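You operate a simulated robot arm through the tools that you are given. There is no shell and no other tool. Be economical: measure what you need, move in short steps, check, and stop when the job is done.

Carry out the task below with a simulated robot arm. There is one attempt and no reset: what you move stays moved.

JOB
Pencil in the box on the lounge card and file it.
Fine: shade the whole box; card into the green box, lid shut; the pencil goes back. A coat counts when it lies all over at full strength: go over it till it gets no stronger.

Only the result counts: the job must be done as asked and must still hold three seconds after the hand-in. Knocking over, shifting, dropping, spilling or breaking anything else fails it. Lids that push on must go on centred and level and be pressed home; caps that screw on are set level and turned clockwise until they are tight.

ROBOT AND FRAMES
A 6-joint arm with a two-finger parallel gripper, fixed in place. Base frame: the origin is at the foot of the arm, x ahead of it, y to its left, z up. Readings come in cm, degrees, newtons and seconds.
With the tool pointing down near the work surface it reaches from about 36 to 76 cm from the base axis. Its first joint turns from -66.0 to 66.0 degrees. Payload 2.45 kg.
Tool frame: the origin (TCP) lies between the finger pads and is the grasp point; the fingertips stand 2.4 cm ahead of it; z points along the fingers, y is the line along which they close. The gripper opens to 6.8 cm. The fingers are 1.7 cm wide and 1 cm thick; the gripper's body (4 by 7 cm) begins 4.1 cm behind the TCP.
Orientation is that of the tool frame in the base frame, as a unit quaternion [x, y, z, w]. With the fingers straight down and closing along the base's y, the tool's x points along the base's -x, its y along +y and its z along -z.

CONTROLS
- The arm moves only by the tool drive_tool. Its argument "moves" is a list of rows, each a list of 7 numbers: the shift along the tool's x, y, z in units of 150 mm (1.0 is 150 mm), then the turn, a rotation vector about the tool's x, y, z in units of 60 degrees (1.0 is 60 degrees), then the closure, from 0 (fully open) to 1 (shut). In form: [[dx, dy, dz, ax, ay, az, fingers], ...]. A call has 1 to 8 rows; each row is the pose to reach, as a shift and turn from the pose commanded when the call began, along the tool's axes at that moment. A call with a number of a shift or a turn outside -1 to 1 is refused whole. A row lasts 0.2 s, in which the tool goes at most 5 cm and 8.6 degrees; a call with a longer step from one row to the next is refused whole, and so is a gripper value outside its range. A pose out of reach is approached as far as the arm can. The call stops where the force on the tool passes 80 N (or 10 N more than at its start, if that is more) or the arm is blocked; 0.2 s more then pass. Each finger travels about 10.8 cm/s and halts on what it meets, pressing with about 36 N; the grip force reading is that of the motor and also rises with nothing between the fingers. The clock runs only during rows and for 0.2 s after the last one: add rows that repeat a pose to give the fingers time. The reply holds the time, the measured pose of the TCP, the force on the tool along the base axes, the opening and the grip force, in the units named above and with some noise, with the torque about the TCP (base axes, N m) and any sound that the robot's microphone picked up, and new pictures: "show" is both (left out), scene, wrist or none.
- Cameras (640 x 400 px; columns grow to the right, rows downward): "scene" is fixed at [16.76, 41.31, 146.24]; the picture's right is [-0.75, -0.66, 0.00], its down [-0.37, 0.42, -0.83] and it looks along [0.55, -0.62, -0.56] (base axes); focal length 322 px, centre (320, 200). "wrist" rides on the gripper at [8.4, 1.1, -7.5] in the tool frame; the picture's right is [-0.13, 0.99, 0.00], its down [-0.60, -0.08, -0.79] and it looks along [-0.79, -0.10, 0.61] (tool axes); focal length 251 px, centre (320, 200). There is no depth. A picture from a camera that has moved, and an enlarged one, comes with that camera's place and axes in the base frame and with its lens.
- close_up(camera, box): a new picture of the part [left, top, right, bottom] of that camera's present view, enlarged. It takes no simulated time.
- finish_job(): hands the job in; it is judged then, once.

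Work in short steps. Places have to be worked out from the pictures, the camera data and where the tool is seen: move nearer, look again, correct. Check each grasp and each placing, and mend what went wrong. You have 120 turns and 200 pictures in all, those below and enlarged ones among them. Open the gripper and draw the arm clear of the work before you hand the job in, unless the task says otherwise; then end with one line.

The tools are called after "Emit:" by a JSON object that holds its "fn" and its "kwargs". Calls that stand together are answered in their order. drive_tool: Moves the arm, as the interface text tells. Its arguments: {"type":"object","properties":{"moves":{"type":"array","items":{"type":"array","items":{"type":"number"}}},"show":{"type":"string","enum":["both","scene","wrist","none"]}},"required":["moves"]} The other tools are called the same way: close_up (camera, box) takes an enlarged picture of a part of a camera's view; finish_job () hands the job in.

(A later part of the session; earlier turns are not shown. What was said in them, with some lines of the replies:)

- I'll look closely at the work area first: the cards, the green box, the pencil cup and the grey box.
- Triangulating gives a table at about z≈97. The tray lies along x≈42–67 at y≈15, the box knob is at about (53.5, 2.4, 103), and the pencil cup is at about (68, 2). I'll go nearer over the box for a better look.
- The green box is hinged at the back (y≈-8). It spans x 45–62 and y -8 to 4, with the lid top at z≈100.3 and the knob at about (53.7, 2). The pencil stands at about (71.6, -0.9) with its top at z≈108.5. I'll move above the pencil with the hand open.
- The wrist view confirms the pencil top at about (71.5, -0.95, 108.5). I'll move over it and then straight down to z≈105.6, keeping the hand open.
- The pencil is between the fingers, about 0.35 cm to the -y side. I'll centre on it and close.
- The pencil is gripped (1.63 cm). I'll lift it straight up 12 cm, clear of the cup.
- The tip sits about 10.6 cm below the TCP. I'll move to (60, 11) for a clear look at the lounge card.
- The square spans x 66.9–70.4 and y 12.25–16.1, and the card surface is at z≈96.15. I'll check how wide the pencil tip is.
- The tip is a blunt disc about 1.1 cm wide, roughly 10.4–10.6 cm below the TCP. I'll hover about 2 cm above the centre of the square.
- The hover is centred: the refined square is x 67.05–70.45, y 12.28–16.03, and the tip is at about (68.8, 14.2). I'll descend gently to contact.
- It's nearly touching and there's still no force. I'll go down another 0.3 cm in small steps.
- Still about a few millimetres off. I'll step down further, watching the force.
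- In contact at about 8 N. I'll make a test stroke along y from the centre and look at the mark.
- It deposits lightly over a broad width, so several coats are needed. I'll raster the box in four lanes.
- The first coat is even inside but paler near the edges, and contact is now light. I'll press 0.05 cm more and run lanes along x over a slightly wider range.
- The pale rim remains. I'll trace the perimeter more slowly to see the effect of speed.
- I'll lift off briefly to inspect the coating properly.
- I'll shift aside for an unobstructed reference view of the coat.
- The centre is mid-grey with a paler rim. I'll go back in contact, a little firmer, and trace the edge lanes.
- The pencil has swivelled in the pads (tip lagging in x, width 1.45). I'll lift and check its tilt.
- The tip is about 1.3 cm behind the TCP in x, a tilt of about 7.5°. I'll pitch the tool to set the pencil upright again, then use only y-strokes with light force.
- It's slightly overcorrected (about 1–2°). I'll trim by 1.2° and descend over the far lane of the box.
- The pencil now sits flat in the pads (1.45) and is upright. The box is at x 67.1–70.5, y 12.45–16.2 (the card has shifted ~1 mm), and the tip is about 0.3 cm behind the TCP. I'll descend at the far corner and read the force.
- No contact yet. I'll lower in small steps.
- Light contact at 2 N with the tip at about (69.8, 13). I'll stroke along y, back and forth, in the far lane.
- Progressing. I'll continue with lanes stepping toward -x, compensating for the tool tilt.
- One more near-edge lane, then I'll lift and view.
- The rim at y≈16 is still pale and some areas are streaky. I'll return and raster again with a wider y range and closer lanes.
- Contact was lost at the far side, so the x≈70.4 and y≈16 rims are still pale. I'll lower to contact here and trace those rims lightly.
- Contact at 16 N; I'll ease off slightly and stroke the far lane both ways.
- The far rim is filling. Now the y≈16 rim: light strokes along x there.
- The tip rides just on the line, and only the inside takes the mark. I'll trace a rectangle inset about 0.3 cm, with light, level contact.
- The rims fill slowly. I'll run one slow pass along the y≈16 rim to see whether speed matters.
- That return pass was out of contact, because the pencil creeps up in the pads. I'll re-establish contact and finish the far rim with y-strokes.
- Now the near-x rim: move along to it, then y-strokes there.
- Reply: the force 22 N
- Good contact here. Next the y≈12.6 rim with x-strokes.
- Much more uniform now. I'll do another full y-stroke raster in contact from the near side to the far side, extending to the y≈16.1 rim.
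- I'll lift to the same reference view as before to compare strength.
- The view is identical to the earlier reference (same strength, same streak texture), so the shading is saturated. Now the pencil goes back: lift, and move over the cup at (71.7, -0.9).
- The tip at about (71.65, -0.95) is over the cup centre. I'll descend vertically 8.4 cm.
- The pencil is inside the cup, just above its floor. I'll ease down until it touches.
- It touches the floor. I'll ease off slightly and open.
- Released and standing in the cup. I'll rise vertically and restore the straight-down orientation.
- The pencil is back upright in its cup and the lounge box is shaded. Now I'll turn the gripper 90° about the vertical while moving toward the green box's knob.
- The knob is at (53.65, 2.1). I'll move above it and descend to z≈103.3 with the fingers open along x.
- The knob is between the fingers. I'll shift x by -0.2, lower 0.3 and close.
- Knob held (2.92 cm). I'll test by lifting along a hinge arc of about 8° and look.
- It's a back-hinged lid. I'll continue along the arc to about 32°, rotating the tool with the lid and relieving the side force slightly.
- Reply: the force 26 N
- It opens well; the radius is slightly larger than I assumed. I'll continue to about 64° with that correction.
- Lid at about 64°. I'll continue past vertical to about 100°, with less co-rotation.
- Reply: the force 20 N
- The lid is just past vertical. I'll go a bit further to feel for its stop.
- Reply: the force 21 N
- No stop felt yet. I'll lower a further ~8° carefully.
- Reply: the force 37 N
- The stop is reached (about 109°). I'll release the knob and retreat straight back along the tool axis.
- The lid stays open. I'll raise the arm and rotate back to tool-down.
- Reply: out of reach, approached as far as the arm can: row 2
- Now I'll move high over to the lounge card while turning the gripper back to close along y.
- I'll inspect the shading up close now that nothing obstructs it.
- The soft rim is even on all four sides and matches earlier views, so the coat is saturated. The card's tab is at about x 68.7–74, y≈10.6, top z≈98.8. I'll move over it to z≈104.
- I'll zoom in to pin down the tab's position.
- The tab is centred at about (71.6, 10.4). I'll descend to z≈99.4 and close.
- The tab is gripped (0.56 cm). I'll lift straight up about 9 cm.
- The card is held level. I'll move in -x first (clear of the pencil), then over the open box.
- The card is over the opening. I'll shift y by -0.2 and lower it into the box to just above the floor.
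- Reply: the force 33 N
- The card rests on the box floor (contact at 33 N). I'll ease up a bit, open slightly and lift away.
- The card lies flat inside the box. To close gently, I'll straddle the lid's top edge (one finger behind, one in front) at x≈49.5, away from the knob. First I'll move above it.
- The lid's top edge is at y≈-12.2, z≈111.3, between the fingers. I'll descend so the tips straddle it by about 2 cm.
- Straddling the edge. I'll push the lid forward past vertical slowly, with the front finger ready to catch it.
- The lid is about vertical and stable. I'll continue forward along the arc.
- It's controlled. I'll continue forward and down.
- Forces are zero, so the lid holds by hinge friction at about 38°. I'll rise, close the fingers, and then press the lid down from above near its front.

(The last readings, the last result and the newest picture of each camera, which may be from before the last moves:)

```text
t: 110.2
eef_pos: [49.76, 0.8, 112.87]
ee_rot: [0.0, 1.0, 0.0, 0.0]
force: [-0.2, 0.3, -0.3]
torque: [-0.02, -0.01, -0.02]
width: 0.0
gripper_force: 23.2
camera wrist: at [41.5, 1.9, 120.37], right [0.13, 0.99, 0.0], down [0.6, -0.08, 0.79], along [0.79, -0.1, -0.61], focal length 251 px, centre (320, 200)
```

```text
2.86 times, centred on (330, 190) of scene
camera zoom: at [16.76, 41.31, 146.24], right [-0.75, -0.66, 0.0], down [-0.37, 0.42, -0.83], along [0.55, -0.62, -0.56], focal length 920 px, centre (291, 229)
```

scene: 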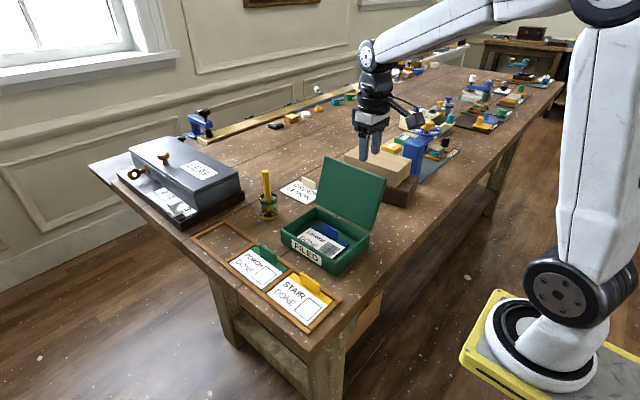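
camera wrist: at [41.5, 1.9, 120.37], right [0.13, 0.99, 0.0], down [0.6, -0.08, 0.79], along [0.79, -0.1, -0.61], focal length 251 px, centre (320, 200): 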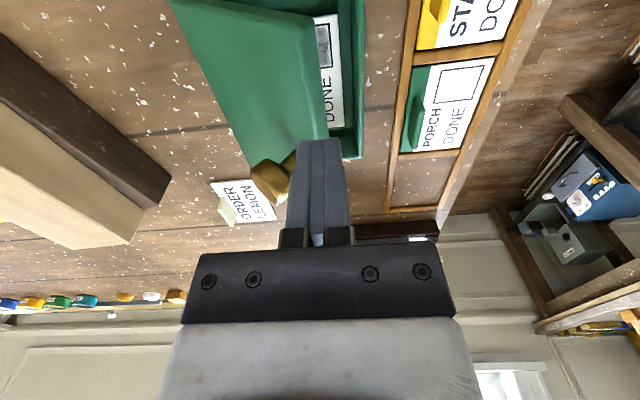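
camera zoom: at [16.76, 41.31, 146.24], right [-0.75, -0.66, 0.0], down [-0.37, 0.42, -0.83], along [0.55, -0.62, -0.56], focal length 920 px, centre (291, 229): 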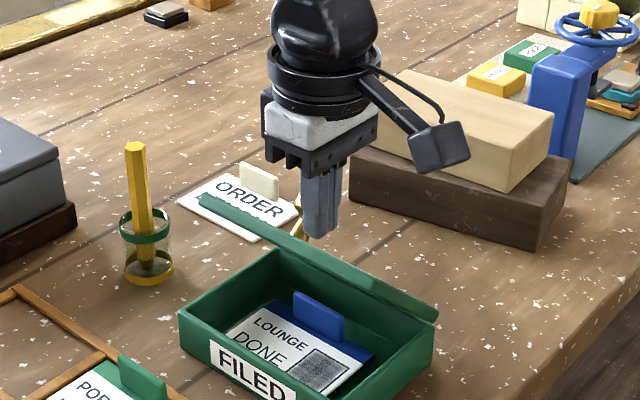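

The lid holds at about 45° with its edge near y≈0.5. I'll move back to y≈-1.5 and press down, easing forward as it closes.

Emit:
{"fn": "drive_tool", "kwargs": {"moves": [[0, -0.153, 0, 0, 0, 0, 1], [0, -0.153, 0.15, 0, 0, 0, 1], [0, -0.153, 0.25, 0, 0, 0, 1], [0, -0.13, 0.33, 0, 0, 0, 1], [0, -0.1, 0.42, 0, 0, 0, 1], [0, -0.06, 0.5, 0, 0, 0, 1], [0, -0.03, 0.56, 0, 0, 0, 1], [0, 0.0, 0.62, 0, 0, 0, 1]], "show": "wrist"}}

Emit:
{"fn": "close_up", "kwargs": {"camera": "scene", "box": [260, 140, 400, 280]}}

```text
t: 112.0
eef_pos: [49.55, 1.0, 103.48]
ee_rot: [0.001, 1.0, 0.0, 0.001]
force: [-0.2, -0.2, -0.3]
torque: [0.0, 0.01, 0.0]
width: 0.0
gripper_force: 23.3
camera wrist: at [41.25, 2.12, 110.98], right [0.13, 0.99, 0.0], down [0.6, -0.08, 0.79], along [0.79, -0.1, -0.61], focal length 251 px, centre (320, 200)
```

wrist: 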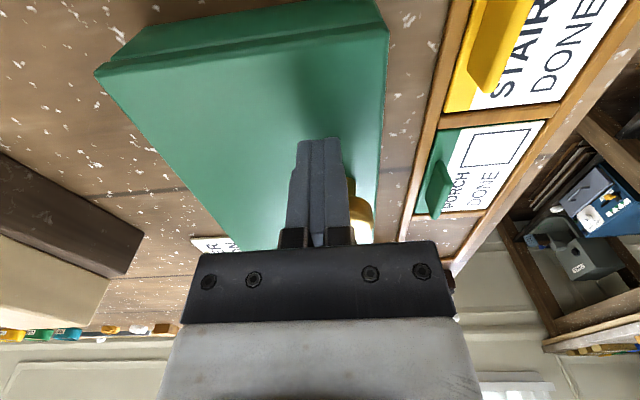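

```text
2.86 times, centred on (330, 210) of scene
camera zoom: at [16.76, 41.31, 146.24], right [-0.75, -0.66, 0.0], down [-0.37, 0.42, -0.83], along [0.55, -0.62, -0.56], focal length 920 px, centre (291, 171)
```

zoom: 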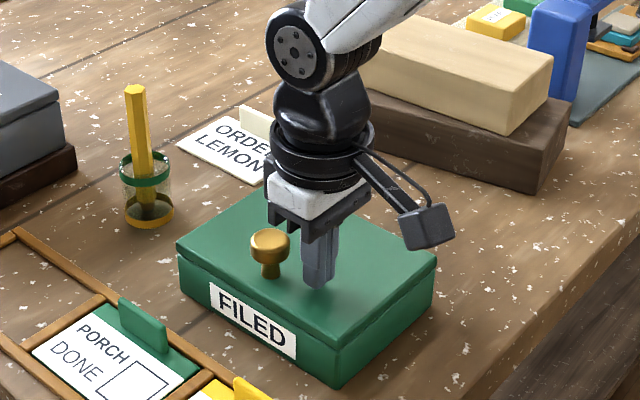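

The lid looks shut. I'll press gently to confirm it's home.

Emit:
{"fn": "drive_tool", "kwargs": {"moves": [[0, 0, 0.02, 0, 0, 0, 1], [0, 0, 0.04, 0, 0, 0, 1], [0, 0, 0.055, 0, 0, 0, 1], [0, 0, 0.065, 0, 0, 0, 1]], "show": "none"}}

Emit:
{"fn": "close_up", "kwargs": {"camera": "scene", "box": [270, 180, 380, 280]}}

```text
t: 113.0
eef_pos: [49.69, 0.93, 102.64]
ee_rot: [0.0, 1.0, 0.0, 0.001]
force: [-7.6, -1.1, 26.2]
torque: [-0.08, 0.31, 0.0]
width: 0.0
gripper_force: 23.7
```

```text
4.00 times, centred on (325, 230) of scene
camera zoom: at [16.69, 41.31, 146.25], right [-0.75, -0.66, 0.0], down [-0.37, 0.42, -0.83], along [0.55, -0.62, -0.56], focal length 1288 px, centre (300, 80)
```

zoom: 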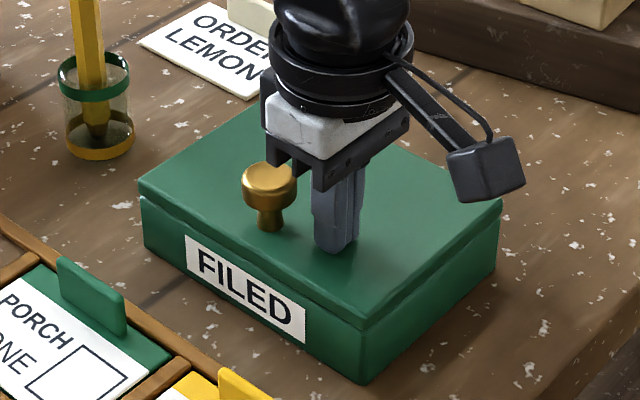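

Lid firmly seated (26 N at z≈100.2, the same height as at the start). I'll retreat upward, open the gripper and check the whole scene.

Emit:
{"fn": "drive_tool", "kwargs": {"moves": [[0, 0, -0.15, 0, 0, 0, 1], [0, 0, -0.4, 0, 0, 0, 1], [0, 0, -0.7, 0, 0, 0, 0.5], [0, 0, -0.95, 0, 0, 0, 0], [0, 0, -0.95, 0, 0, 0, 0]], "show": "both"}}

Emit:
{"fn": "close_up", "kwargs": {"camera": "scene", "box": [180, 150, 380, 330]}}

```text
t: 114.2
eef_pos: [49.44, 1.05, 116.89]
ee_rot: [0.0, 1.0, 0.0, 0.0]
force: [-1.0, 0.3, 0.4]
torque: [-0.02, -0.01, -0.01]
width: 6.81
gripper_force: 0.1
camera wrist: at [41.19, 2.25, 124.46], right [0.13, 0.99, 0.0], down [0.6, -0.08, 0.79], along [0.79, -0.1, -0.61], focal length 251 px, centre (320, 200)
```

scene: 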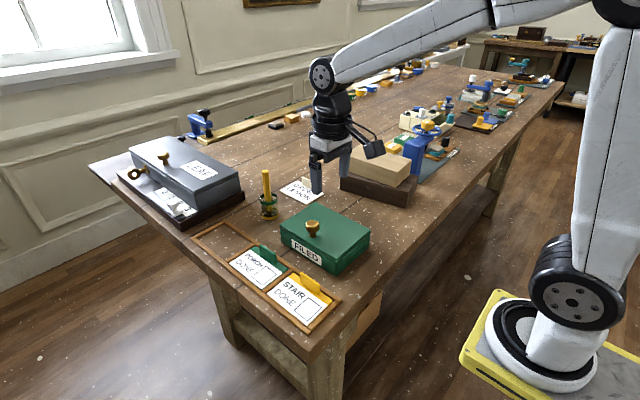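
wrist: 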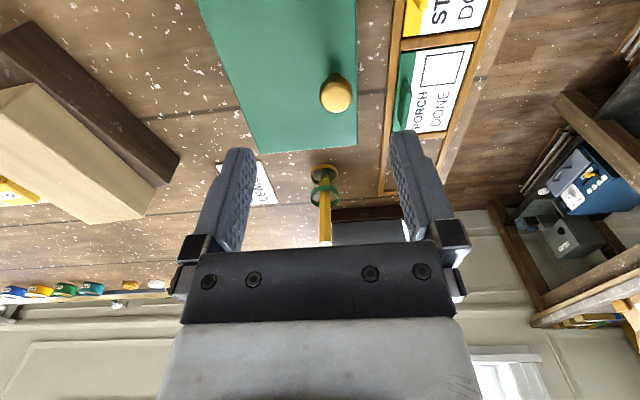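

```text
2.22 times, centred on (280, 240) of scene
camera zoom: at [16.76, 41.31, 146.24], right [-0.75, -0.66, 0.0], down [-0.37, 0.42, -0.83], along [0.55, -0.62, -0.56], focal length 715 px, centre (409, 111)
```

zoom: 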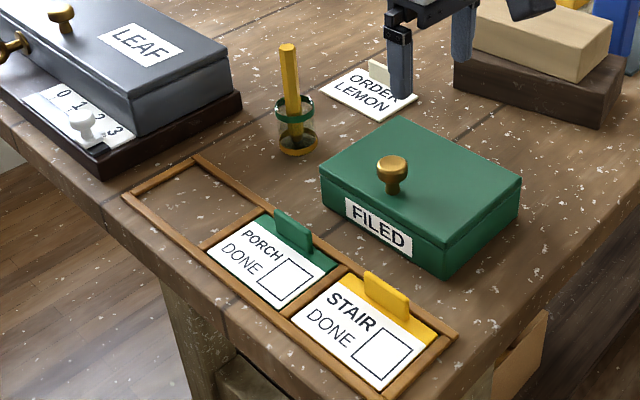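

The lid is shut with the card inside, the pencil is back in its cup, nothing else has moved, and the arm is clear with the gripper open. I'll hand in.

Emit:
{"fn": "finish_job", "kwargs": {}}

```text
The job is handed in.
```

I shaded the box on the lounge card until it got no darker, put the card in the green box with the lid shut, and returned the pencil to its cup. The shading keeps a slightly paler rim just inside the line, even on all four sides, which more passes didn't change.
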